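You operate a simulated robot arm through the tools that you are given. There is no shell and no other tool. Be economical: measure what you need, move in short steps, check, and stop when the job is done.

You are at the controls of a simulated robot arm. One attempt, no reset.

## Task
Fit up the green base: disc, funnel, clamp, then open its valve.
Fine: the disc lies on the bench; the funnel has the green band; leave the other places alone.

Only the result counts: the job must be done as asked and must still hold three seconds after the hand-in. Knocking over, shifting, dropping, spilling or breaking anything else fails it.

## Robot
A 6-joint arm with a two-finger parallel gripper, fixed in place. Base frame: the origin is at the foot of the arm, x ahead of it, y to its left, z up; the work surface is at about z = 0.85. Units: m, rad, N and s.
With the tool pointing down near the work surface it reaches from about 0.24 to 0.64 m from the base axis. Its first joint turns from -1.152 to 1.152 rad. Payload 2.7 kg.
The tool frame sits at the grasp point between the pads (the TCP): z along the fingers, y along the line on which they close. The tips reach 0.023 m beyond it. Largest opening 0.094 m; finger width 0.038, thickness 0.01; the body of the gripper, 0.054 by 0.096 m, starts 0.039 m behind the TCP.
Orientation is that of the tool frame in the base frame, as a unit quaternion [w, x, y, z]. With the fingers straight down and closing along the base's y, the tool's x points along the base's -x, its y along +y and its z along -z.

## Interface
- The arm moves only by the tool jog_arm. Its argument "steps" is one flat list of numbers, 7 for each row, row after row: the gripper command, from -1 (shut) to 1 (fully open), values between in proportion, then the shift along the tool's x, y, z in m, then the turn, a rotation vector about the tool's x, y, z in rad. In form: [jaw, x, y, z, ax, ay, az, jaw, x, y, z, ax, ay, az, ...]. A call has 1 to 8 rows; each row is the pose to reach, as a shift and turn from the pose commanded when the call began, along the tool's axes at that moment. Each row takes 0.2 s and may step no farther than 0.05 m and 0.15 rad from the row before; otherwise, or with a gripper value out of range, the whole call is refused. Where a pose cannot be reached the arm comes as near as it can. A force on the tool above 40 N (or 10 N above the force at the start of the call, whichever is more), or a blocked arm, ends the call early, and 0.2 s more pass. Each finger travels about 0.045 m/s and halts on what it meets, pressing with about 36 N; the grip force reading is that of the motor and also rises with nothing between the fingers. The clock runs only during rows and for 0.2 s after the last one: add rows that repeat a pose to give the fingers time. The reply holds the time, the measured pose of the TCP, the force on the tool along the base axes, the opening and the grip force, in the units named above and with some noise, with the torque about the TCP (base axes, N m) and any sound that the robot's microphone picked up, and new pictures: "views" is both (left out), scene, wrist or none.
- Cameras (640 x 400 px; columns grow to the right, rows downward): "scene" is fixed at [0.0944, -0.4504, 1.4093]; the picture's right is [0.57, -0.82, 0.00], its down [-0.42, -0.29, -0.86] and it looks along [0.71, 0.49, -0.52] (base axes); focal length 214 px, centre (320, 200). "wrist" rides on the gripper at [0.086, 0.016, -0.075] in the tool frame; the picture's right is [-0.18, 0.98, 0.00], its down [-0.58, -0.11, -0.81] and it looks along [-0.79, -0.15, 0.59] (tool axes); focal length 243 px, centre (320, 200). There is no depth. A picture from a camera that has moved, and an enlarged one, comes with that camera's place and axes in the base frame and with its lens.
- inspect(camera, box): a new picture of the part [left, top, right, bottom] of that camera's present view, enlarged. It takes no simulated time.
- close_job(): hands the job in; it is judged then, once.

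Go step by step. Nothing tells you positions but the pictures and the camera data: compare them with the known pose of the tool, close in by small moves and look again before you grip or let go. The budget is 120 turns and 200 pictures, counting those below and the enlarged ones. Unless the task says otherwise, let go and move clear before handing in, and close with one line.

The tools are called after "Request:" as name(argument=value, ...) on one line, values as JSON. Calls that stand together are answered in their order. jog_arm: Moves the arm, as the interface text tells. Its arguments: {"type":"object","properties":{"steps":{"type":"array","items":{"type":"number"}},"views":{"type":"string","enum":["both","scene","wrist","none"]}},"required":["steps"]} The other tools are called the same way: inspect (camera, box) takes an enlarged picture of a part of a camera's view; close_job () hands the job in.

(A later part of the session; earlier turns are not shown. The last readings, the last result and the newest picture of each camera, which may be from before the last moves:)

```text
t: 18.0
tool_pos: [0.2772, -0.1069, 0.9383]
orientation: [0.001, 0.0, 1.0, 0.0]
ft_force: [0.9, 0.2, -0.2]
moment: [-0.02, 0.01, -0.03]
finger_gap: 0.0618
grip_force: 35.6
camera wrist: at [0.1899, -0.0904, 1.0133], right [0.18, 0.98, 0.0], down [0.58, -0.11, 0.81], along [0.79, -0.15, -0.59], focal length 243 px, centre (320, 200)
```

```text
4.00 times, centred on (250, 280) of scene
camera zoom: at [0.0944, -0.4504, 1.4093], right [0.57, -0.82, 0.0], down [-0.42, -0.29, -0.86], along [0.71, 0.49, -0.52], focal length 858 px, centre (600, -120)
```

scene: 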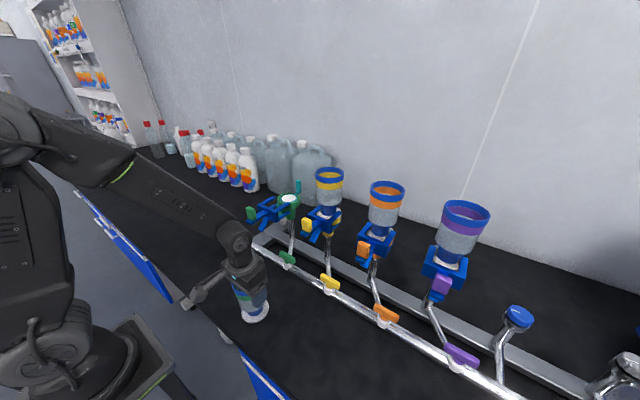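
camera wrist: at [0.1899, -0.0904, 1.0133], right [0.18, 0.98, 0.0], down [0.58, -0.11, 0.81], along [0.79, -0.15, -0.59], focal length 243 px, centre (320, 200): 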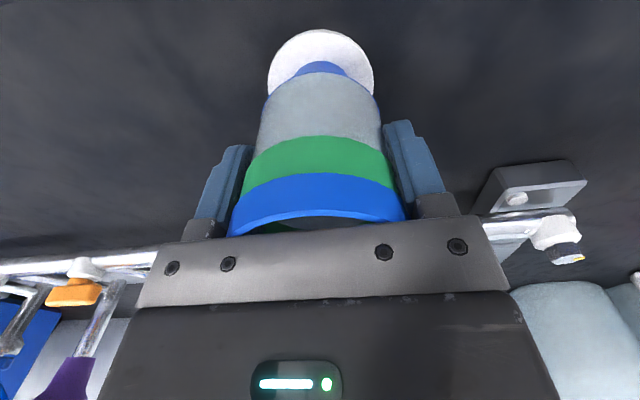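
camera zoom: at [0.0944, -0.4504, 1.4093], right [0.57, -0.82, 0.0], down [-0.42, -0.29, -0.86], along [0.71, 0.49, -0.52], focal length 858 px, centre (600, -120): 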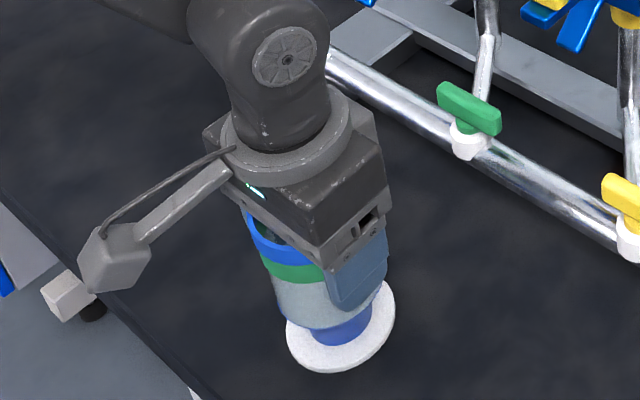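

The funnel body (0.062 m) is gripped. Lifting straight up.

Request:
jog_arm(steps=[-1, 0, 0, -0.01, 0, 0, 0, -1, 0, 0, -0.05, 0, 0, 0, -1, 0, 0, -0.1, 0, 0, 0, -1, 0, 0, -0.15, 0, 0, 0, -1, 0, 0, -0.2, 0, 0, 0, -1, 0, 0, -0.25, 0, 0, 0, -1, 0, 0, -0.3, 0, 0, 0, -1, 0, 0, -0.312, 0, 0, 0])

Request:
inspect(camera="wrist", box=[220, 0, 420, 130])

```text
t: 19.8
tool_pos: [0.2774, -0.1073, 1.2492]
orientation: [0.0, 0.0, 1.0, 0.0]
ft_force: [-0.4, -0.3, 0.3]
moment: [0.0, 0.06, 0.03]
finger_gap: 0.0617
grip_force: 36.6
camera wrist: at [0.1897, -0.0913, 1.326], right [0.18, 0.98, 0.0], down [0.58, -0.11, 0.81], along [0.79, -0.15, -0.59], focal length 243 px, centre (320, 200)
```

scene: 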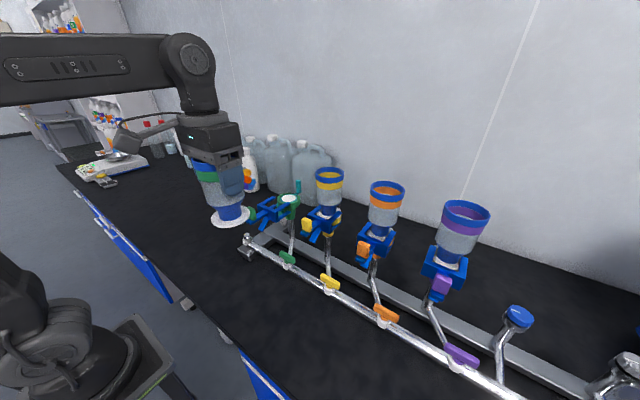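
wrist: 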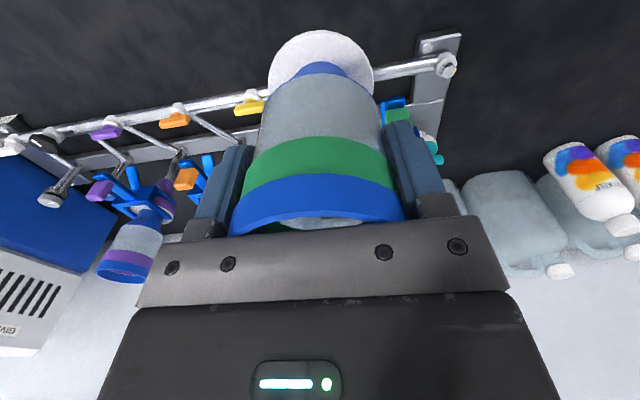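

```text
3.08 times, centred on (320, 65) of wrist
camera zoom: at [0.1897, -0.0913, 1.326], right [0.18, 0.98, 0.0], down [0.58, -0.11, 0.81], along [0.79, -0.15, -0.59], focal length 746 px, centre (320, 615)
```

zoom: 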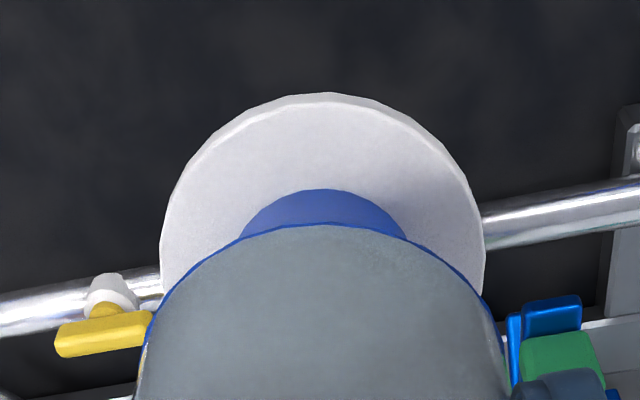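

Lifted cleanly. Carrying it over the green base at height.

Request:
jog_arm(steps=[-1, -0.04, 0.012, 0, 0, 0, 0, -1, -0.08, 0.024, 0, 0, 0, 0, -1, -0.12, 0.036, 0, 0, 0, 0, -1, -0.16, 0.048, 0, 0, 0, 0, -1, -0.2, 0.06, 0, 0, 0, 0, -1, -0.239, 0.072, 0, 0, 0, 0, -1, -0.239, 0.072, 0.03, 0, 0, 0, -1, -0.239, 0.072, 0.03, 0, 0, 0])

Request:
inspect(camera="scene", box=[250, 130, 330, 230])

Request:
inspect(camera="wrist", box=[220, 0, 420, 130])

```text
t: 21.6
tool_pos: [0.5167, -0.0358, 1.2194]
orientation: [0.0, 0.0, 1.0, 0.0]
ft_force: [-0.2, -0.4, -0.7]
moment: [-0.03, 0.02, 0.0]
finger_gap: 0.0618
grip_force: 35.9
camera wrist: at [0.43, -0.0185, 1.2958], right [0.18, 0.98, 0.0], down [0.58, -0.11, 0.81], along [0.79, -0.15, -0.59], focal length 243 px, centre (320, 200)
```

scene: 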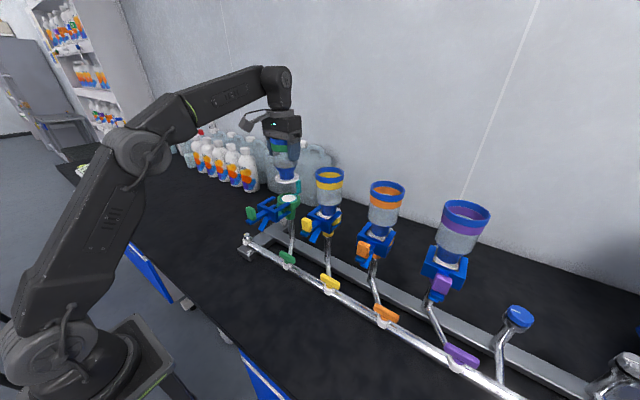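
wrist: 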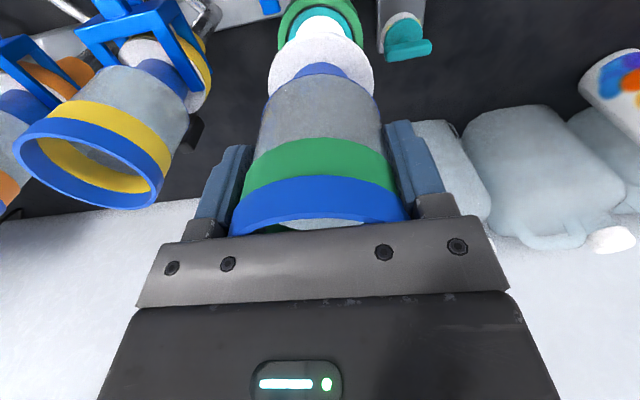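

```text
4.00 times, centred on (290, 180) of scene
camera zoom: at [0.0945, -0.4504, 1.4093], right [0.57, -0.82, 0.0], down [-0.42, -0.29, -0.86], along [0.71, 0.49, -0.52], focal length 858 px, centre (440, 280)
```

zoom: 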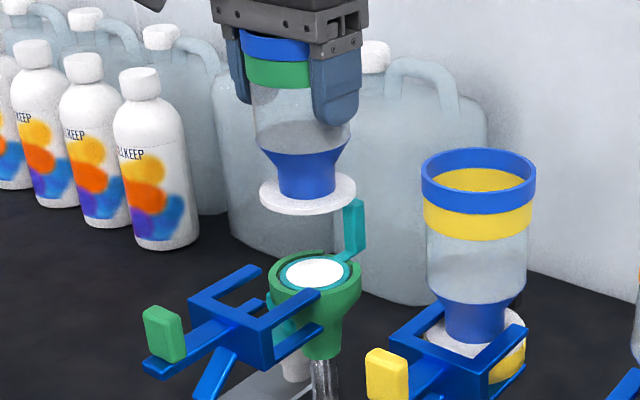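

```text
3.08 times, centred on (320, 65) of wrist
camera zoom: at [0.43, -0.0185, 1.2958], right [0.18, 0.98, 0.0], down [0.58, -0.11, 0.81], along [0.79, -0.15, -0.59], focal length 746 px, centre (320, 615)
```

zoom: 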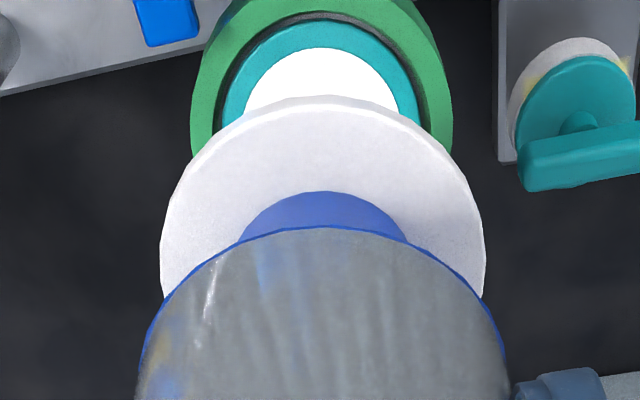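

Alignment looks within 1 mm. Lowering to about 2 cm above the rim and checking against the clamp prongs.

Request:
jog_arm(steps=[-1, -0.0005, 0.0005, 0.025, 0, 0, 0, -1, -0.0005, 0.0005, 0.045, 0, 0, 0, -1, -0.0005, 0.0005, 0.045, 0, 0, 0], views="none")

Request:
inspect(camera="scene", box=[260, 165, 320, 225])

Request:
inspect(camera="wrist", box=[220, 0, 420, 130])

```text
t: 22.4
tool_pos: [0.5173, -0.0352, 1.1748]
orientation: [0.001, 0.001, 1.0, 0.0]
ft_force: [-0.2, -0.9, -0.1]
moment: [-0.01, 0.01, -0.01]
finger_gap: 0.0618
grip_force: 36.1
```

```text
6.67 times, centred on (290, 195) of scene
camera zoom: at [0.0944, -0.4504, 1.4093], right [0.57, -0.82, 0.0], down [-0.42, -0.29, -0.86], along [0.71, 0.49, -0.52], focal length 1430 px, centre (520, 233)
```

zoom: 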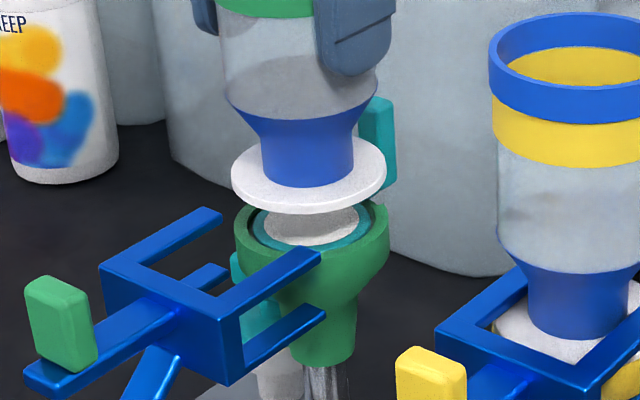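

```text
3.08 times, centred on (320, 65) of wrist
camera zoom: at [0.4302, -0.0191, 1.2517], right [0.18, 0.98, 0.0], down [0.58, -0.11, 0.81], along [0.79, -0.15, -0.59], focal length 746 px, centre (320, 615)
```

zoom: 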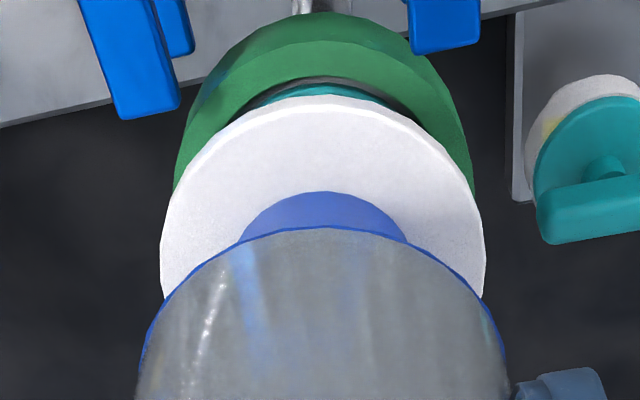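

Still aligned. Lowering another 13 mm with a 1 mm bias away from the prongs, then looking at the prong gap.

Request:
jog_arm(steps=[-1, -0.001, 0, 0.007, 0, 0, 0, -1, -0.001, 0, 0.013, 0, 0, 0, -1, -0.001, 0, 0.013, 0, 0, 0], views="none")

Request:
inspect(camera="scene", box=[265, 180, 315, 220])

Request:
inspect(camera="wrist", box=[240, 0, 400, 100])

```text
t: 23.2
tool_pos: [0.5189, -0.0352, 1.1624]
orientation: [-0.001, 0.001, 1.0, 0.0]
ft_force: [0.0, 0.1, -0.7]
moment: [0.0, 0.02, 0.02]
finger_gap: 0.0619
grip_force: 35.9
```

```text
10.00 times, centred on (290, 200) of scene
camera zoom: at [0.0944, -0.4504, 1.4093], right [0.57, -0.82, 0.0], down [-0.42, -0.29, -0.86], along [0.71, 0.49, -0.52], focal length 2145 px, centre (620, 200)
```

zoom: 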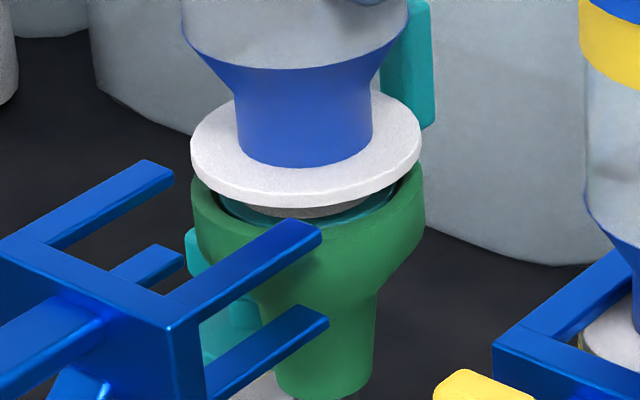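

```text
4.00 times, centred on (320, 50) of wrist
camera zoom: at [0.4309, -0.0184, 1.2384], right [0.18, 0.98, 0.0], down [0.58, -0.11, 0.81], along [0.79, -0.15, -0.59], focal length 970 px, centre (320, 800)
```

zoom: 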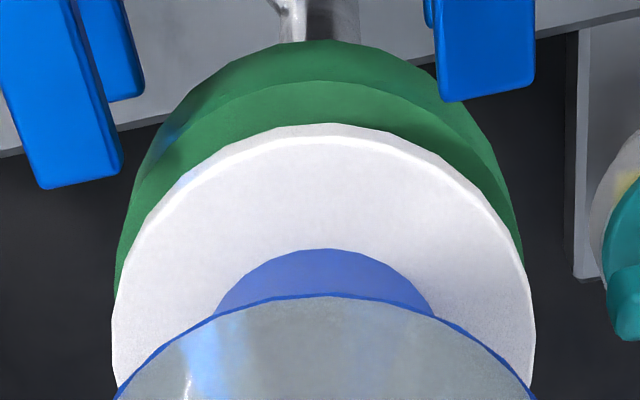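

Prongs will clear by several millimetres. Lowering onto the rim while watching the force.

Request:
jog_arm(steps=[-1, 0, 0, 0.004, 0, 0, 0, -1, 0, 0, 0.008, 0, 0, 0, -1, 0, 0, 0.011, 0, 0, 0], views="none")

Request:
inspect(camera="scene", box=[265, 180, 315, 220])

Request:
inspect(camera="wrist", box=[240, 0, 400, 100])

```text
t: 24.0
tool_pos: [0.517, -0.0359, 1.1538]
orientation: [0.0, 0.0, 1.0, 0.001]
ft_force: [-9.9, 3.1, 8.0]
moment: [0.22, 0.73, -0.05]
finger_gap: 0.0617
grip_force: 36.4
```

```text
10.00 times, centred on (290, 200) of scene
camera zoom: at [0.0939, -0.4503, 1.4094], right [0.57, -0.82, 0.0], down [-0.42, -0.29, -0.86], along [0.71, 0.49, -0.52], focal length 2145 px, centre (620, 200)
```

zoom: 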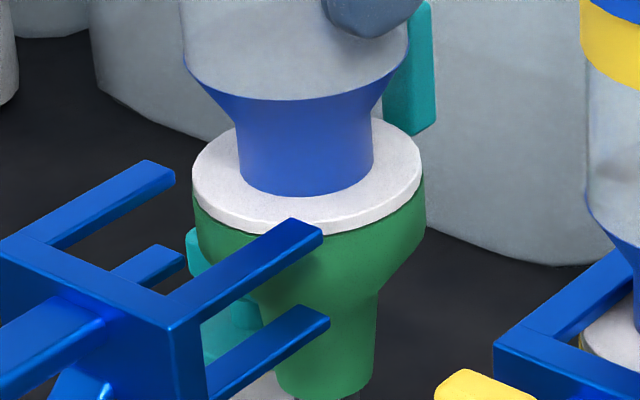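

```text
4.00 times, centred on (320, 50) of wrist
camera zoom: at [0.4297, -0.0187, 1.229], right [0.18, 0.98, 0.0], down [0.58, -0.11, 0.81], along [0.79, -0.15, -0.59], focal length 970 px, centre (320, 800)
```

zoom: 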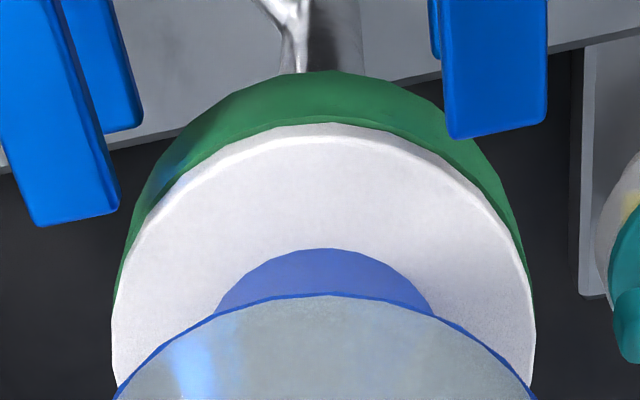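

It touches with a push toward -x, so my bias is slightly too large. Shifting 1.5 mm back (-x), a touch +y, and lowering a little more.

Request:
jog_arm(steps=[-1, 0.0015, 0.0005, -0.001, 0, 0, 0, -1, 0.0018, 0.0005, 0.001, 0, 0, 0, -1, 0.0018, 0.0005, 0.003, 0, 0, 0], views="none")

Request:
inspect(camera="scene", box=[265, 180, 315, 220])

```text
t: 24.8
tool_pos: [0.5165, -0.036, 1.1516]
orientation: [0.005, 0.0, 1.0, 0.0]
ft_force: [-2.2, 4.5, 22.8]
moment: [0.26, 0.44, -0.08]
finger_gap: 0.0619
grip_force: 36.0
```

```text
10.00 times, centred on (290, 200) of scene
camera zoom: at [0.094, -0.4502, 1.4094], right [0.57, -0.82, 0.0], down [-0.42, -0.29, -0.86], along [0.71, 0.49, -0.52], focal length 2145 px, centre (620, 200)
```

zoom: 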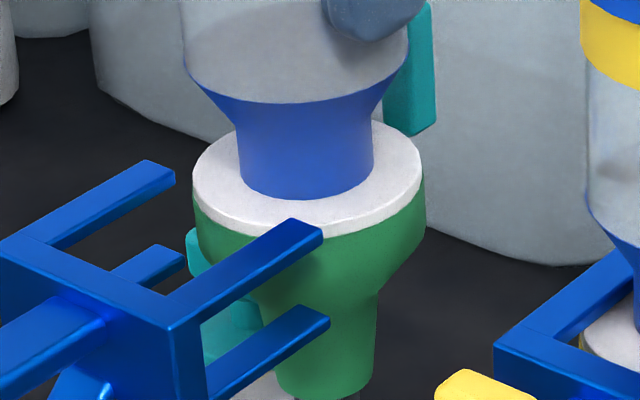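

Request:
inspect(camera="scene", box=[279, 193, 304, 213])

Request:
inspect(camera="scene", box=[309, 205, 347, 235])

Request:
inspect(camera="wrist", box=[240, 0, 400, 100])

```text
16.00 times, centred on (292, 203) of scene
camera zoom: at [0.094, -0.4502, 1.4094], right [0.57, -0.82, 0.0], down [-0.42, -0.29, -0.86], along [0.71, 0.49, -0.52], focal length 3432 px, centre (776, 152)
```

zoom: 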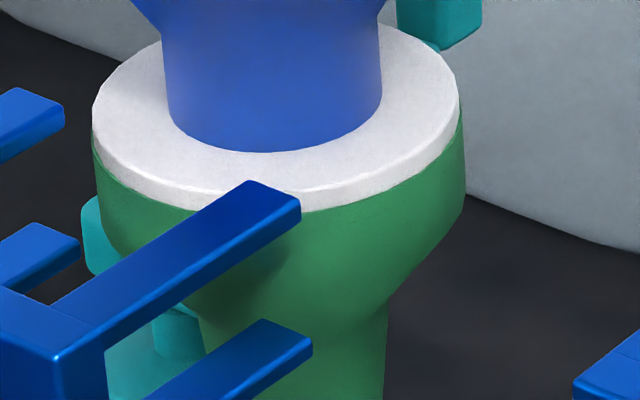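

```text
13.33 times, centred on (328, 220) of scene
camera zoom: at [0.094, -0.4502, 1.4094], right [0.57, -0.82, 0.0], down [-0.42, -0.29, -0.86], along [0.71, 0.49, -0.52], focal length 2860 px, centre (213, -67)
```

zoom: 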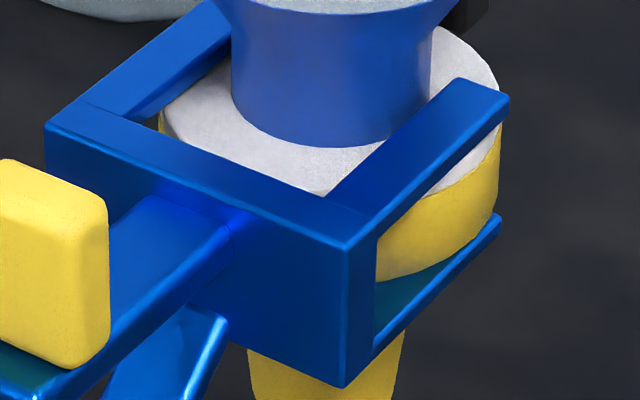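

```text
4.00 times, centred on (320, 50) of wrist
camera zoom: at [0.429, -0.0187, 1.2269], right [0.18, 0.98, 0.0], down [0.57, -0.11, 0.81], along [0.8, -0.15, -0.58], focal length 970 px, centre (320, 800)
```

zoom: 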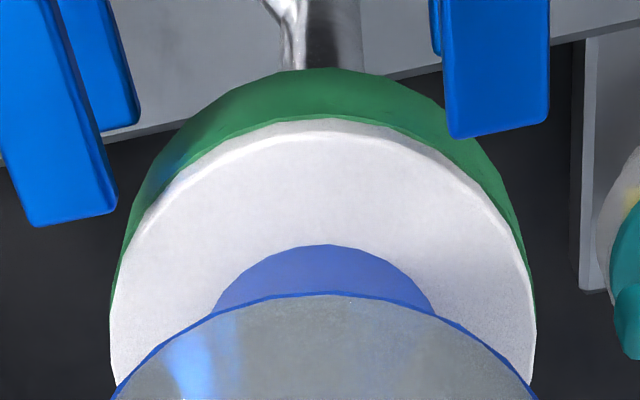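

The flange is flush on the green base. Relaxing the push and releasing.

Request:
jog_arm(steps=[-1, 0, 0, -0.002, 0, 0, 0, -0.1, 0, 0, -0.002, 0, 0, 0, 0.5, 0, 0, -0.002, 0, 0, 0, 1, 0, 0, -0.002, 0, 0, 0, 1, 0, 0, -0.002, 0, 0, 0])

Request:
inspect(camera="scene", box=[250, 140, 330, 220])

```text
t: 26.0
tool_pos: [0.5175, -0.0357, 1.1503]
orientation: [0.0, 0.0, 1.0, 0.0]
ft_force: [-2.0, 4.3, 19.9]
moment: [-0.08, 0.13, 0.05]
finger_gap: 0.0939
grip_force: 0.1
camera wrist: at [0.4296, -0.0188, 1.2266], right [0.18, 0.98, 0.0], down [0.58, -0.11, 0.81], along [0.79, -0.15, -0.59], focal length 243 px, centre (320, 200)
```

scene: 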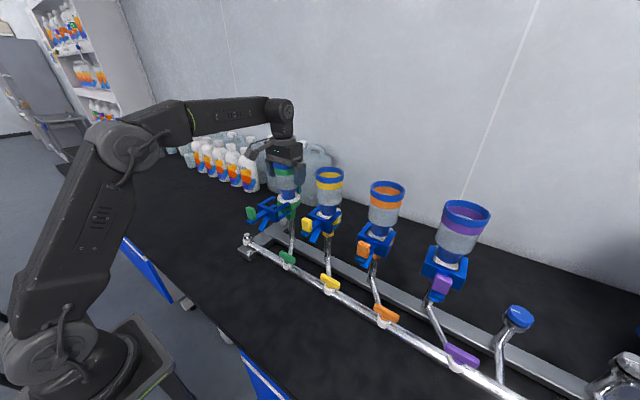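
wrist: 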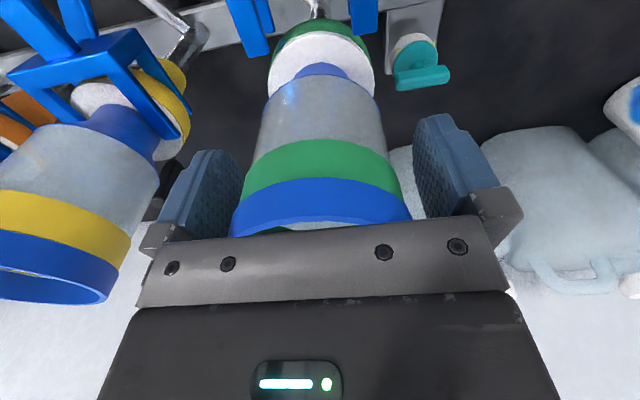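

```text
5.00 times, centred on (290, 180) of scene
camera zoom: at [0.094, -0.4502, 1.4094], right [0.57, -0.82, 0.0], down [-0.42, -0.29, -0.86], along [0.71, 0.49, -0.52], focal length 1072 px, centre (470, 300)
```

zoom: 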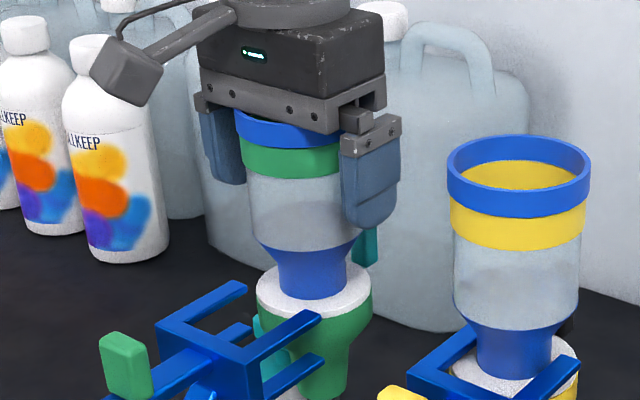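

The fingers are open but there's still an upward load reading, so the palm may be resting on the rim. Raising gently and checking that the funnel stays.

Request:
jog_arm(steps=[1, 0, 0, -0.003, 0, 0, 0, 1, 0, 0, -0.008, 0, 0, 0, 1, 0, 0, -0.008, 0, 0, 0], views="none")

Request:
inspect(camera="scene", box=[250, 140, 330, 220])

```text
t: 26.8
tool_pos: [0.5163, -0.0358, 1.1581]
orientation: [0.0, 0.001, 1.0, 0.0]
ft_force: [0.2, 0.1, 0.9]
moment: [-0.01, 0.04, 0.0]
finger_gap: 0.0943
grip_force: 0.0
```

```text
5.00 times, centred on (290, 180) of scene
camera zoom: at [0.0944, -0.4504, 1.4093], right [0.57, -0.82, 0.0], down [-0.42, -0.29, -0.86], along [0.71, 0.49, -0.52], focal length 1072 px, centre (470, 300)
```

zoom: 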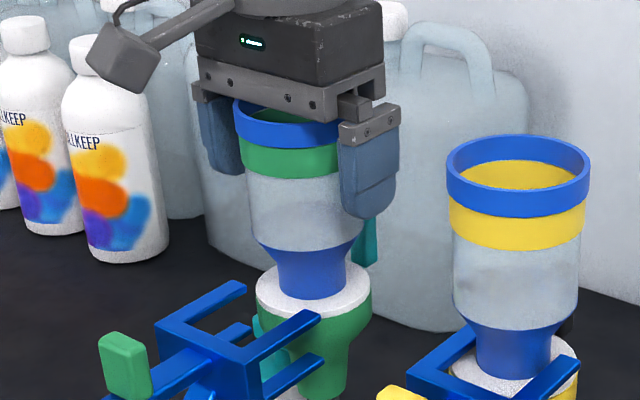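

Load is gone. Raising clear to check that the funnel stands straight.

Request:
jog_arm(steps=[1, 0, 0, -0.04, 0, 0, 0, 1, 0, 0, -0.08, 0, 0, 0, 1, 0.03, 0, -0.11, 0, 0, 0, 1, 0.07, 0, -0.11, 0, 0, 0, 1, 0.11, 0, -0.11, 0, 0, 0, 1, 0.11, 0, -0.11, 0, 0, 0], views="wrist")

Request:
inspect(camera="scene", box=[250, 140, 350, 240])

Request:
inspect(camera="wrist", box=[230, 20, 430, 150])

```text
t: 28.2
tool_pos: [0.4065, -0.0358, 1.2681]
orientation: [0.001, 0.0, 1.0, -0.001]
ft_force: [-0.2, 0.0, -0.9]
moment: [0.03, 0.04, 0.01]
finger_gap: 0.0939
grip_force: 0.1
camera wrist: at [0.3189, -0.0187, 1.3439], right [0.18, 0.98, 0.0], down [0.58, -0.11, 0.81], along [0.79, -0.15, -0.59], focal length 243 px, centre (320, 200)
```

wrist: 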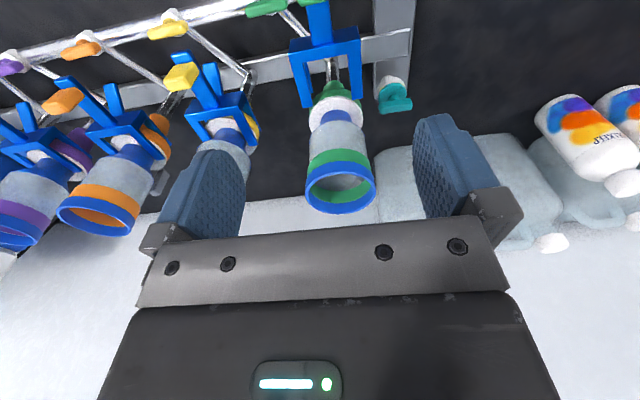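

```text
4.00 times, centred on (300, 190) of scene
camera zoom: at [0.0944, -0.4504, 1.4093], right [0.57, -0.82, 0.0], down [-0.42, -0.29, -0.86], along [0.71, 0.49, -0.52], focal length 858 px, centre (400, 240)
```

zoom: 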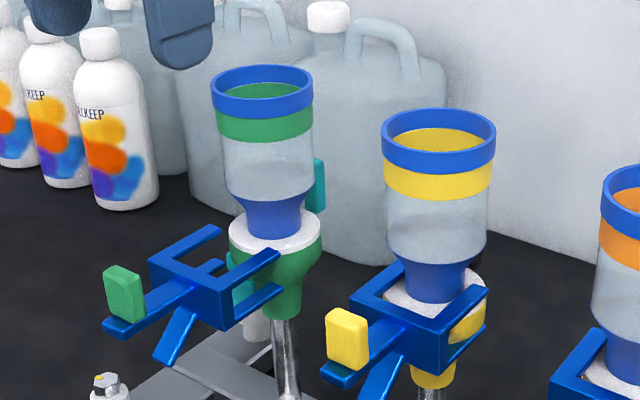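

```text
3.08 times, centred on (330, 85) of wrist
camera zoom: at [0.3189, -0.0187, 1.3439], right [0.18, 0.98, 0.0], down [0.58, -0.11, 0.81], along [0.79, -0.15, -0.59], focal length 746 px, centre (289, 554)
```

zoom: 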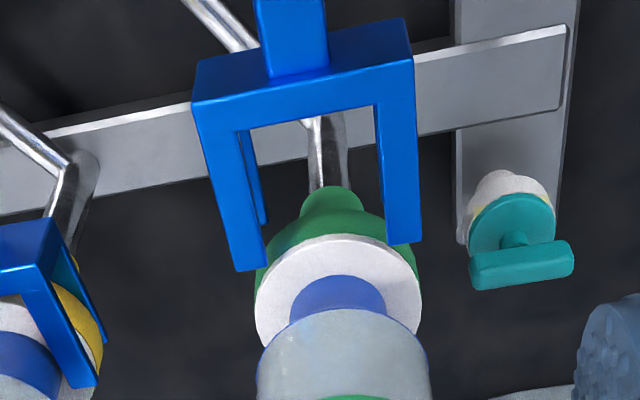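

The funnel stands straight and centred. Next the clamp: its green tab is about (0.375, -0.036, 1.086); I'll come in above it.

Request:
jog_arm(steps=[0.5, 0.03, 0, 0.03, 0, 0, 0, 0.1, 0.03, 0, 0.07, 0, 0, 0, 0.1, 0.03, 0, 0.1, 0, 0, 0, 0.1, 0.03, 0, 0.1, 0, 0, 0])

Request:
inspect(camera="wrist", box=[220, 0, 420, 150])

Request:
inspect(camera="scene", box=[235, 175, 315, 235])

```text
t: 29.2
tool_pos: [0.3769, -0.0357, 1.1678]
orientation: [0.001, 0.001, 1.0, 0.0]
ft_force: [0.3, 0.6, -0.2]
moment: [0.0, 0.02, -0.01]
finger_gap: 0.0514
grip_force: 0.1
camera wrist: at [0.2898, -0.0199, 1.2437], right [0.18, 0.98, 0.0], down [0.58, -0.11, 0.81], along [0.79, -0.15, -0.59], focal length 243 px, centre (320, 200)
```

scene: 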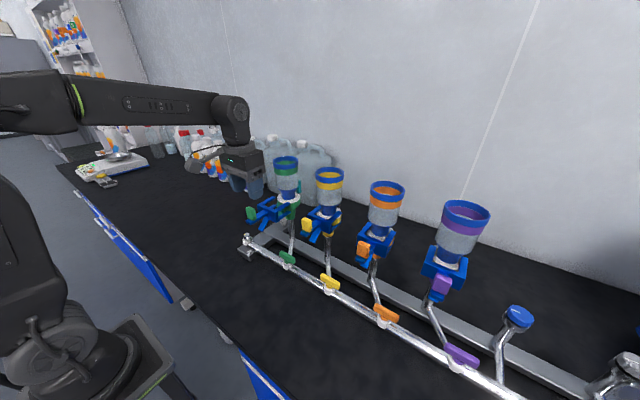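
wrist: 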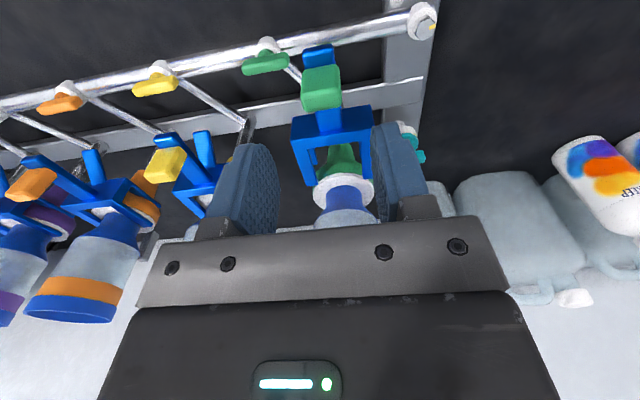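

```text
2.67 times, centred on (320, 75) of wrist
camera zoom: at [0.2898, -0.0199, 1.2437], right [0.18, 0.98, 0.0], down [0.58, -0.11, 0.81], along [0.79, -0.15, -0.59], focal length 647 px, centre (320, 533)
```

zoom: 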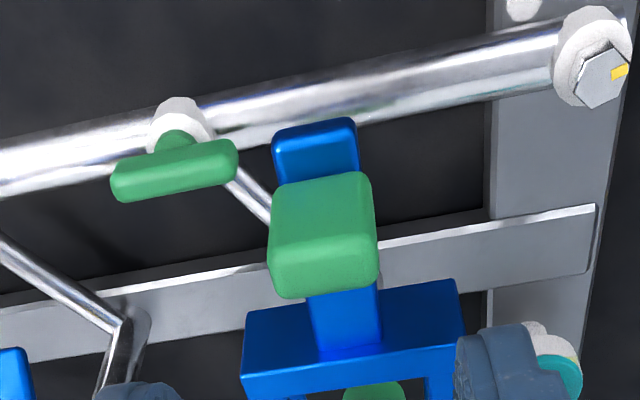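

```text
6.67 times, centred on (275, 205) of scene
camera zoom: at [0.0944, -0.4504, 1.4093], right [0.57, -0.82, 0.0], down [-0.42, -0.29, -0.86], along [0.71, 0.49, -0.52], focal length 1430 px, centre (620, 167)
```

zoom: 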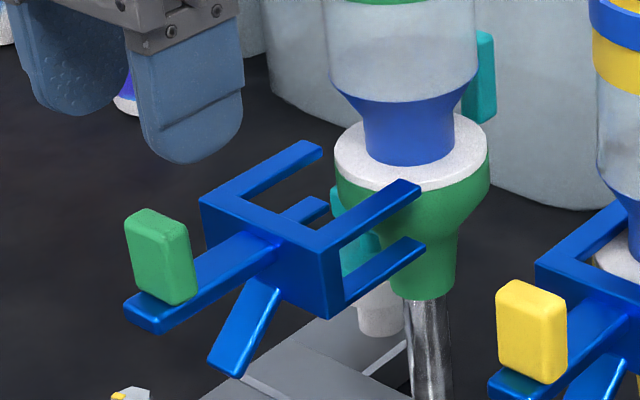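

The clamp tab's top is at about (0.381, -0.036, 1.097), 0.026 wide. Lowering the open fingers around it.

Request:
jog_arm(steps=[0.1, -0.003, 0, 0.04, 0, 0, 0, 0.1, -0.003, 0, 0.07, 0, 0, 0, 0.1, -0.003, 0, 0.082, 0, 0, 0, 0.1, -0.003, 0, 0.082, 0, 0, 0])

Request:
inspect(camera="wrist", box=[200, 50, 440, 220])

Request:
inspect(camera="scene", box=[225, 170, 315, 235])

```text
t: 30.2
tool_pos: [0.3783, -0.0346, 1.0843]
orientation: [0.001, -0.001, 1.0, 0.0]
ft_force: [-0.4, 0.2, -0.1]
moment: [0.01, 0.03, -0.03]
finger_gap: 0.0517
grip_force: 0.0
camera wrist: at [0.2911, -0.0184, 1.1609], right [0.18, 0.98, 0.0], down [0.58, -0.11, 0.81], along [0.79, -0.15, -0.59], focal length 243 px, centre (320, 200)
```

scene: 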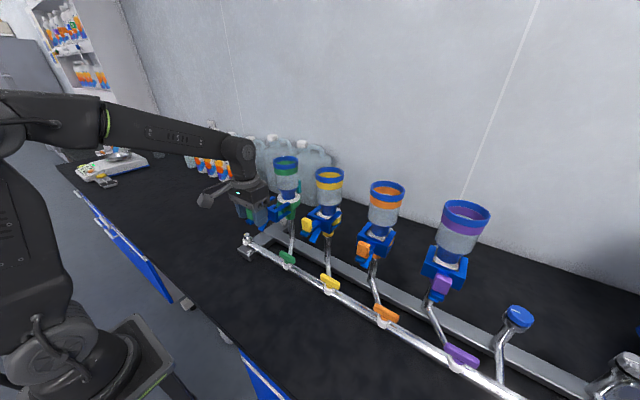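
wrist: 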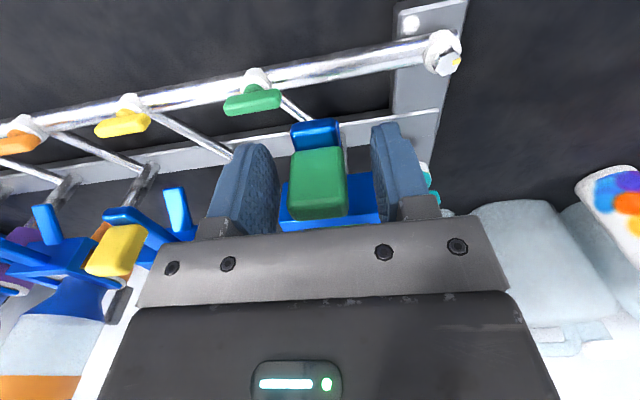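

```text
2.35 times, centred on (320, 135) of wrist
camera zoom: at [0.2911, -0.0184, 1.1609], right [0.18, 0.98, 0.0], down [0.58, -0.11, 0.81], along [0.79, -0.15, -0.59], focal length 571 px, centre (320, 353)
```

zoom: 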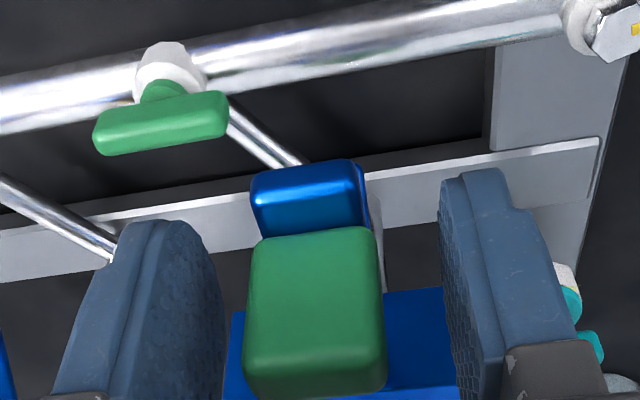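

```text
6.15 times, centred on (270, 202) of scene
camera zoom: at [0.0944, -0.4504, 1.4093], right [0.57, -0.82, 0.0], down [-0.42, -0.29, -0.86], along [0.71, 0.49, -0.52], focal length 1320 px, centre (628, 185)
```

zoom: 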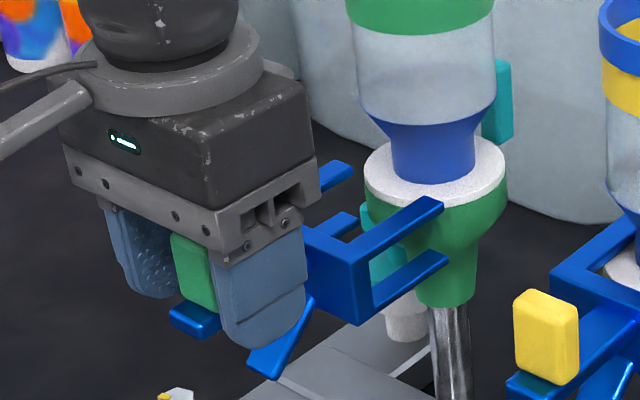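

The tab is between the fingers. Closing with a 1 mm shift to -y.

Request:
jog_arm(steps=[-0.1, 0, -0.001, 0, 0, 0, 0, -0.3, 0, -0.001, 0, 0, 0, 0, -0.5, 0, -0.001, 0, 0, 0, 0, -0.7, 0, -0.001, 0, 0, 0, 0, -0.7, 0, -0.001, 0, 0, 0, 0], views="wrist")

```text
t: 31.4
tool_pos: [0.3783, -0.0349, 1.0862]
orientation: [0.002, -0.001, 1.0, 0.001]
ft_force: [0.4, 14.4, -0.5]
moment: [-0.34, 0.07, -0.12]
finger_gap: 0.0261
grip_force: 45.4
camera wrist: at [0.2912, -0.0187, 1.1615], right [0.18, 0.98, 0.0], down [0.58, -0.11, 0.81], along [0.79, -0.15, -0.59], focal length 243 px, centre (320, 200)
```

wrist: 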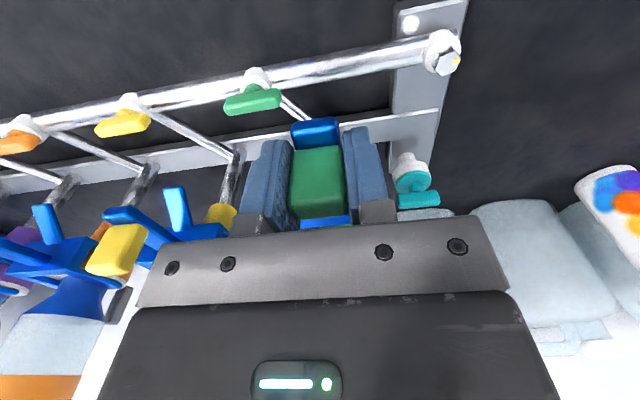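

Gripped, with some sideways load. I'll relieve it (+y 1 mm) and slide the clamp +x a centimetre.

Request:
jog_arm(steps=[-0.7, 0, 0.001, 0, 0, 0, 0, -0.7, -0.003, 0.001, 0, 0, 0, 0, -0.7, -0.007, 0.001, 0, 0, 0, 0, -0.7, -0.012, 0.001, 0, 0, 0, 0], views="none")

Request:
inspect(camera="scene", box=[225, 170, 315, 235])

```text
t: 32.4
tool_pos: [0.3911, -0.0359, 1.0859]
orientation: [0.0, 0.001, 1.0, 0.0]
ft_force: [-1.5, 1.0, -9.6]
moment: [0.7, -1.27, 0.24]
finger_gap: 0.0258
grip_force: 45.4
```

```text
6.15 times, centred on (270, 202) of scene
camera zoom: at [0.0944, -0.4504, 1.4093], right [0.57, -0.82, 0.0], down [-0.42, -0.29, -0.86], along [0.71, 0.49, -0.52], focal length 1320 px, centre (628, 185)
```

zoom: 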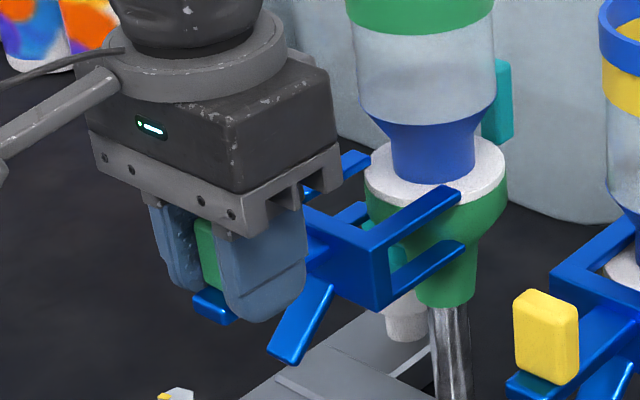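

The clamp slides easily; there's a small downward pull, so I'll lower 1 mm and continue another centimetre.

Request:
jog_arm(steps=[-0.7, 0, 0, 0.001, 0, 0, 0, -0.7, -0.003, 0, 0.001, 0, 0, 0, -0.7, -0.006, 0, 0.001, 0, 0, 0, -0.7, -0.01, 0, 0.001, 0, 0, 0], views="none")

Request:
inspect(camera="scene", box=[225, 170, 315, 235])

Request:
inspect(camera="scene", box=[270, 190, 310, 220])

```text
t: 33.4
tool_pos: [0.401, -0.0352, 1.0854]
orientation: [0.001, -0.001, 1.0, 0.0]
ft_force: [-1.1, 4.2, 1.2]
moment: [0.0, 0.34, -0.19]
finger_gap: 0.0259
grip_force: 45.5
```

```text
6.15 times, centred on (270, 202) of scene
camera zoom: at [0.0944, -0.4502, 1.4094], right [0.57, -0.82, 0.0], down [-0.42, -0.29, -0.86], along [0.71, 0.49, -0.52], focal length 1320 px, centre (628, 185)
```

zoom: 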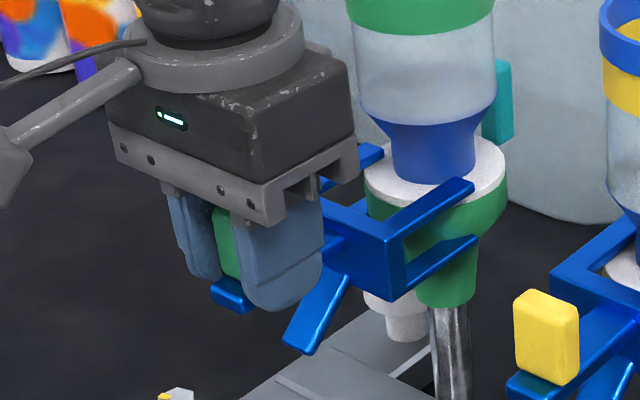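

```text
13.33 times, centred on (290, 205) of scene
camera zoom: at [0.0944, -0.4502, 1.4094], right [0.57, -0.82, 0.0], down [-0.42, -0.29, -0.86], along [0.71, 0.49, -0.52], focal length 2860 px, centre (720, 133)
```

zoom: 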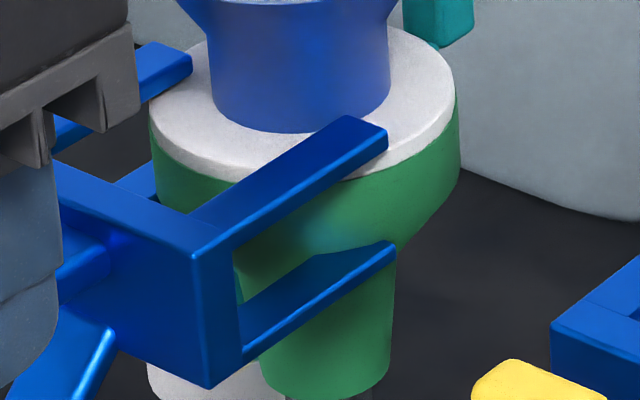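

Prongs now ride over the flange with low force. Continuing another 16 mm.

Request:
jog_arm(steps=[-0.7, -0.004, 0.0005, 0, 0, 0, 0, -0.7, -0.008, 0.0005, 0, 0, 0, 0, -0.7, -0.012, 0.0005, 0, 0, 0, 0, -0.7, -0.016, 0.0005, 0, 0, 0, 0], views="none")

Request:
inspect(camera="scene", box=[240, 165, 350, 245])

```text
t: 34.4
tool_pos: [0.4174, -0.0352, 1.0859]
orientation: [0.001, 0.0, 1.0, 0.0]
ft_force: [-2.0, 3.1, 3.1]
moment: [-0.4, 0.73, -0.16]
finger_gap: 0.0259
grip_force: 45.2
```

```text
5.00 times, centred on (295, 205) of scene
camera zoom: at [0.0943, -0.4502, 1.4093], right [0.57, -0.82, 0.0], down [-0.42, -0.29, -0.86], along [0.71, 0.49, -0.52], focal length 1072 px, centre (445, 175)
```

zoom: 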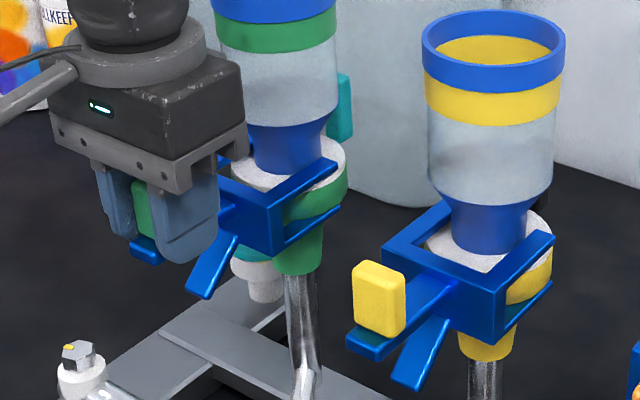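

About 6–7 mm remain compared with the yellow place. Pushing in small steps.

Request:
jog_arm(steps=[-0.7, -0.002, 0, 0, 0, 0, 0, -0.7, -0.004, 0, 0, 0, 0, 0, -0.7, -0.006, 0, 0, 0, 0, 0, -0.7, -0.006, 0, 0, 0, 0, 0], views="none")

Request:
inspect(camera="scene", box=[240, 165, 350, 245])

```text
t: 35.4
tool_pos: [0.4223, -0.035, 1.0869]
orientation: [0.001, -0.001, 1.0, 0.0]
ft_force: [-1.1, 2.3, 7.8]
moment: [-0.06, 1.39, -0.02]
finger_gap: 0.0259
grip_force: 44.9
```

```text
5.00 times, centred on (295, 205) of scene
camera zoom: at [0.0943, -0.4503, 1.4093], right [0.57, -0.82, 0.0], down [-0.42, -0.29, -0.86], along [0.71, 0.49, -0.52], focal length 1072 px, centre (445, 175)
```

zoom: 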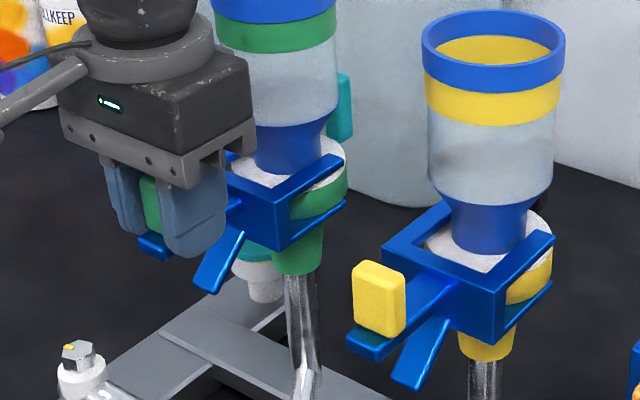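

Almost there, and no end stop felt yet. Pushing 3 mm more.

Request:
jog_arm(steps=[-0.7, -0.001, 0, 0.0005, 0, 0, 0, -0.7, -0.002, 0, 0.0005, 0, 0, 0, -0.7, -0.003, 0, 0.0005, 0, 0, 0, -0.7, -0.003, 0, 0.0005, 0, 0, 0], views="none")

Request:
inspect(camera="scene", box=[265, 180, 315, 220])

Request:
inspect(camera="scene", box=[303, 197, 353, 237])

```text
t: 36.4
tool_pos: [0.424, -0.0351, 1.0852]
orientation: [-0.001, 0.0, 1.0, -0.001]
ft_force: [-28.6, 3.7, 17.6]
moment: [-0.19, -0.1, 0.05]
finger_gap: 0.026
grip_force: 45.0
```

```text
10.00 times, centred on (290, 200) of scene
camera zoom: at [0.0933, -0.4502, 1.4094], right [0.57, -0.82, 0.0], down [-0.42, -0.29, -0.86], along [0.71, 0.49, -0.52], focal length 2145 px, centre (620, 200)
```

zoom: 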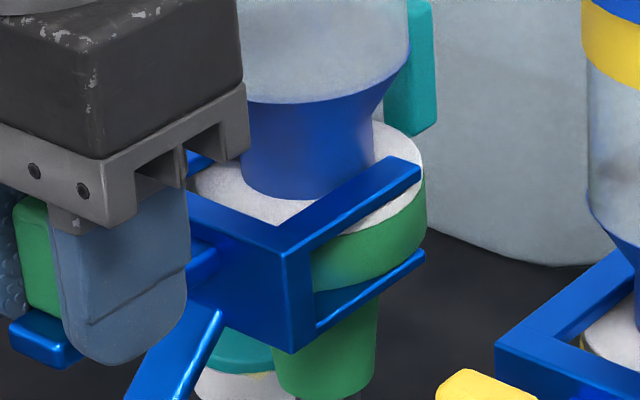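

```text
10.00 times, centred on (328, 217) of scene
camera zoom: at [0.0933, -0.4502, 1.4094], right [0.57, -0.82, 0.0], down [-0.42, -0.29, -0.86], along [0.71, 0.49, -0.52], focal length 2145 px, centre (240, 30)
```

zoom: 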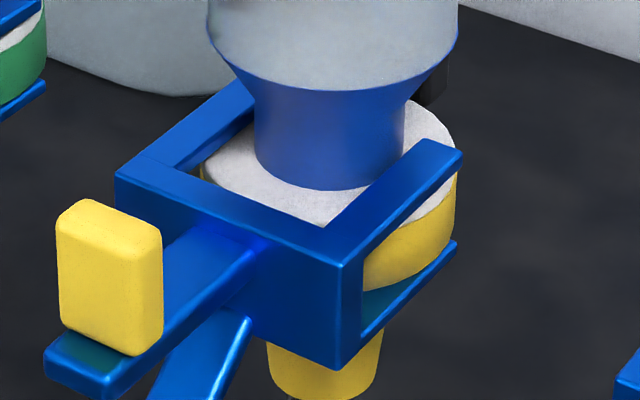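

The clamp hit its stop (Fx ≈ -29 N), matching the yellow one. Relaxing, releasing, and rising.

Request:
jog_arm(steps=[-0.7, 0.002, 0, 0, 0, 0, 0, -0.4, 0.002, 0, 0, 0, 0, 0, -0.1, 0.002, 0, 0, 0, 0, 0, 0, 0.002, 0, 0, 0, 0, 0, 0, 0.002, 0, 0, 0, 0, 0, 0, 0.002, 0, -0.03, 0, 0, 0, 0, 0.004, 0, -0.07, 0, 0, 0, 0, 0.004, 0, -0.1, 0, 0, 0], views="wrist")

Request:
inspect(camera="scene", box=[240, 145, 350, 245])

```text
t: 38.2
tool_pos: [0.4243, -0.0351, 1.1862]
orientation: [0.0, 0.0, 1.0, 0.0]
ft_force: [1.0, -0.1, 0.2]
moment: [0.01, -0.03, 0.01]
finger_gap: 0.0469
grip_force: 0.1
camera wrist: at [0.336, -0.0185, 1.2627], right [0.18, 0.98, 0.0], down [0.58, -0.11, 0.81], along [0.79, -0.15, -0.59], focal length 243 px, centre (320, 200)
```

wrist: 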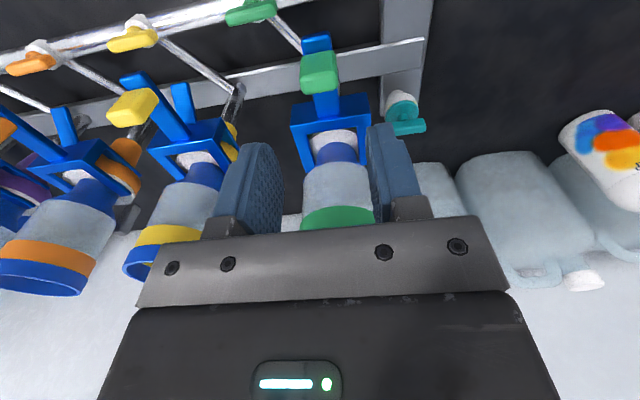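

```text
4.00 times, centred on (295, 195) of scene
camera zoom: at [0.0944, -0.4504, 1.4093], right [0.57, -0.82, 0.0], down [-0.42, -0.29, -0.86], along [0.71, 0.49, -0.52], focal length 858 px, centre (420, 220)
```

zoom: 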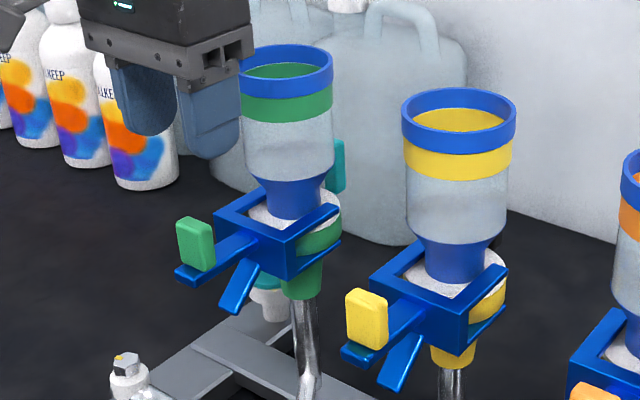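

The clamp is home and matches its neighbours. Next is the green valve lever, about (0.418, -0.113, 0.934) and lying along y; I'll study it closely.

Request:
inspect(camera="scene", box=[272, 245, 302, 270])

Request:
inspect(camera="scene", box=[240, 200, 360, 300])

Request:
inspect(camera="wrist", box=[100, 0, 360, 150])

```text
16.00 times, centred on (287, 258) of scene
camera zoom: at [0.0944, -0.4504, 1.4093], right [0.57, -0.82, 0.0], down [-0.42, -0.29, -0.86], along [0.71, 0.49, -0.52], focal length 3432 px, centre (848, -720)
```

zoom: 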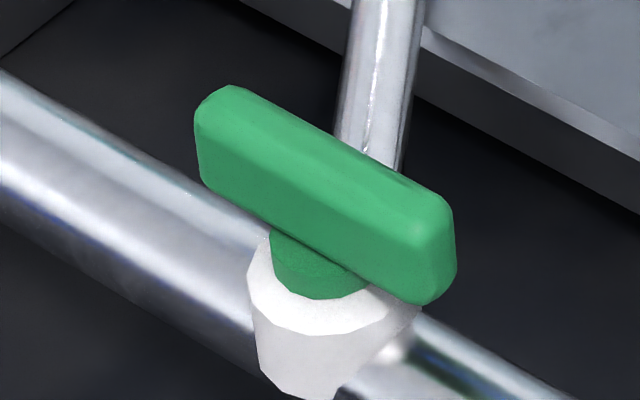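

```text
4.00 times, centred on (300, 250) of scene
camera zoom: at [0.0944, -0.4504, 1.4093], right [0.57, -0.82, 0.0], down [-0.42, -0.29, -0.86], along [0.71, 0.49, -0.52], focal length 858 px, centre (400, 0)
```

zoom: 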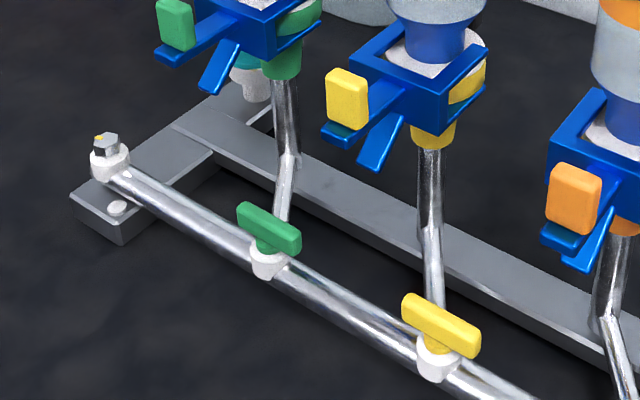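

```text
2.46 times, centred on (230, 75) of wrist
camera zoom: at [0.336, -0.0185, 1.2627], right [0.18, 0.98, 0.0], down [0.58, -0.11, 0.81], along [0.79, -0.15, -0.59], focal length 597 px, centre (542, 508)
```

zoom: 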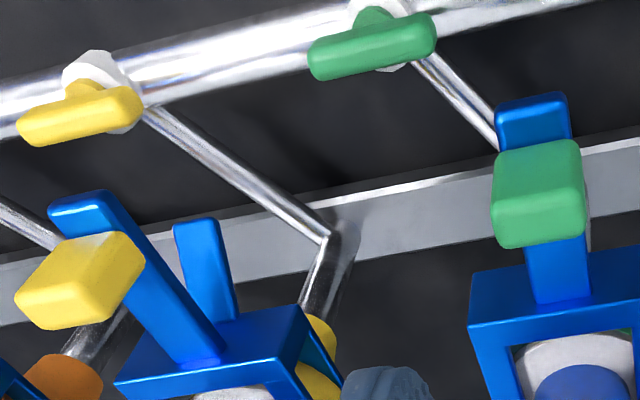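

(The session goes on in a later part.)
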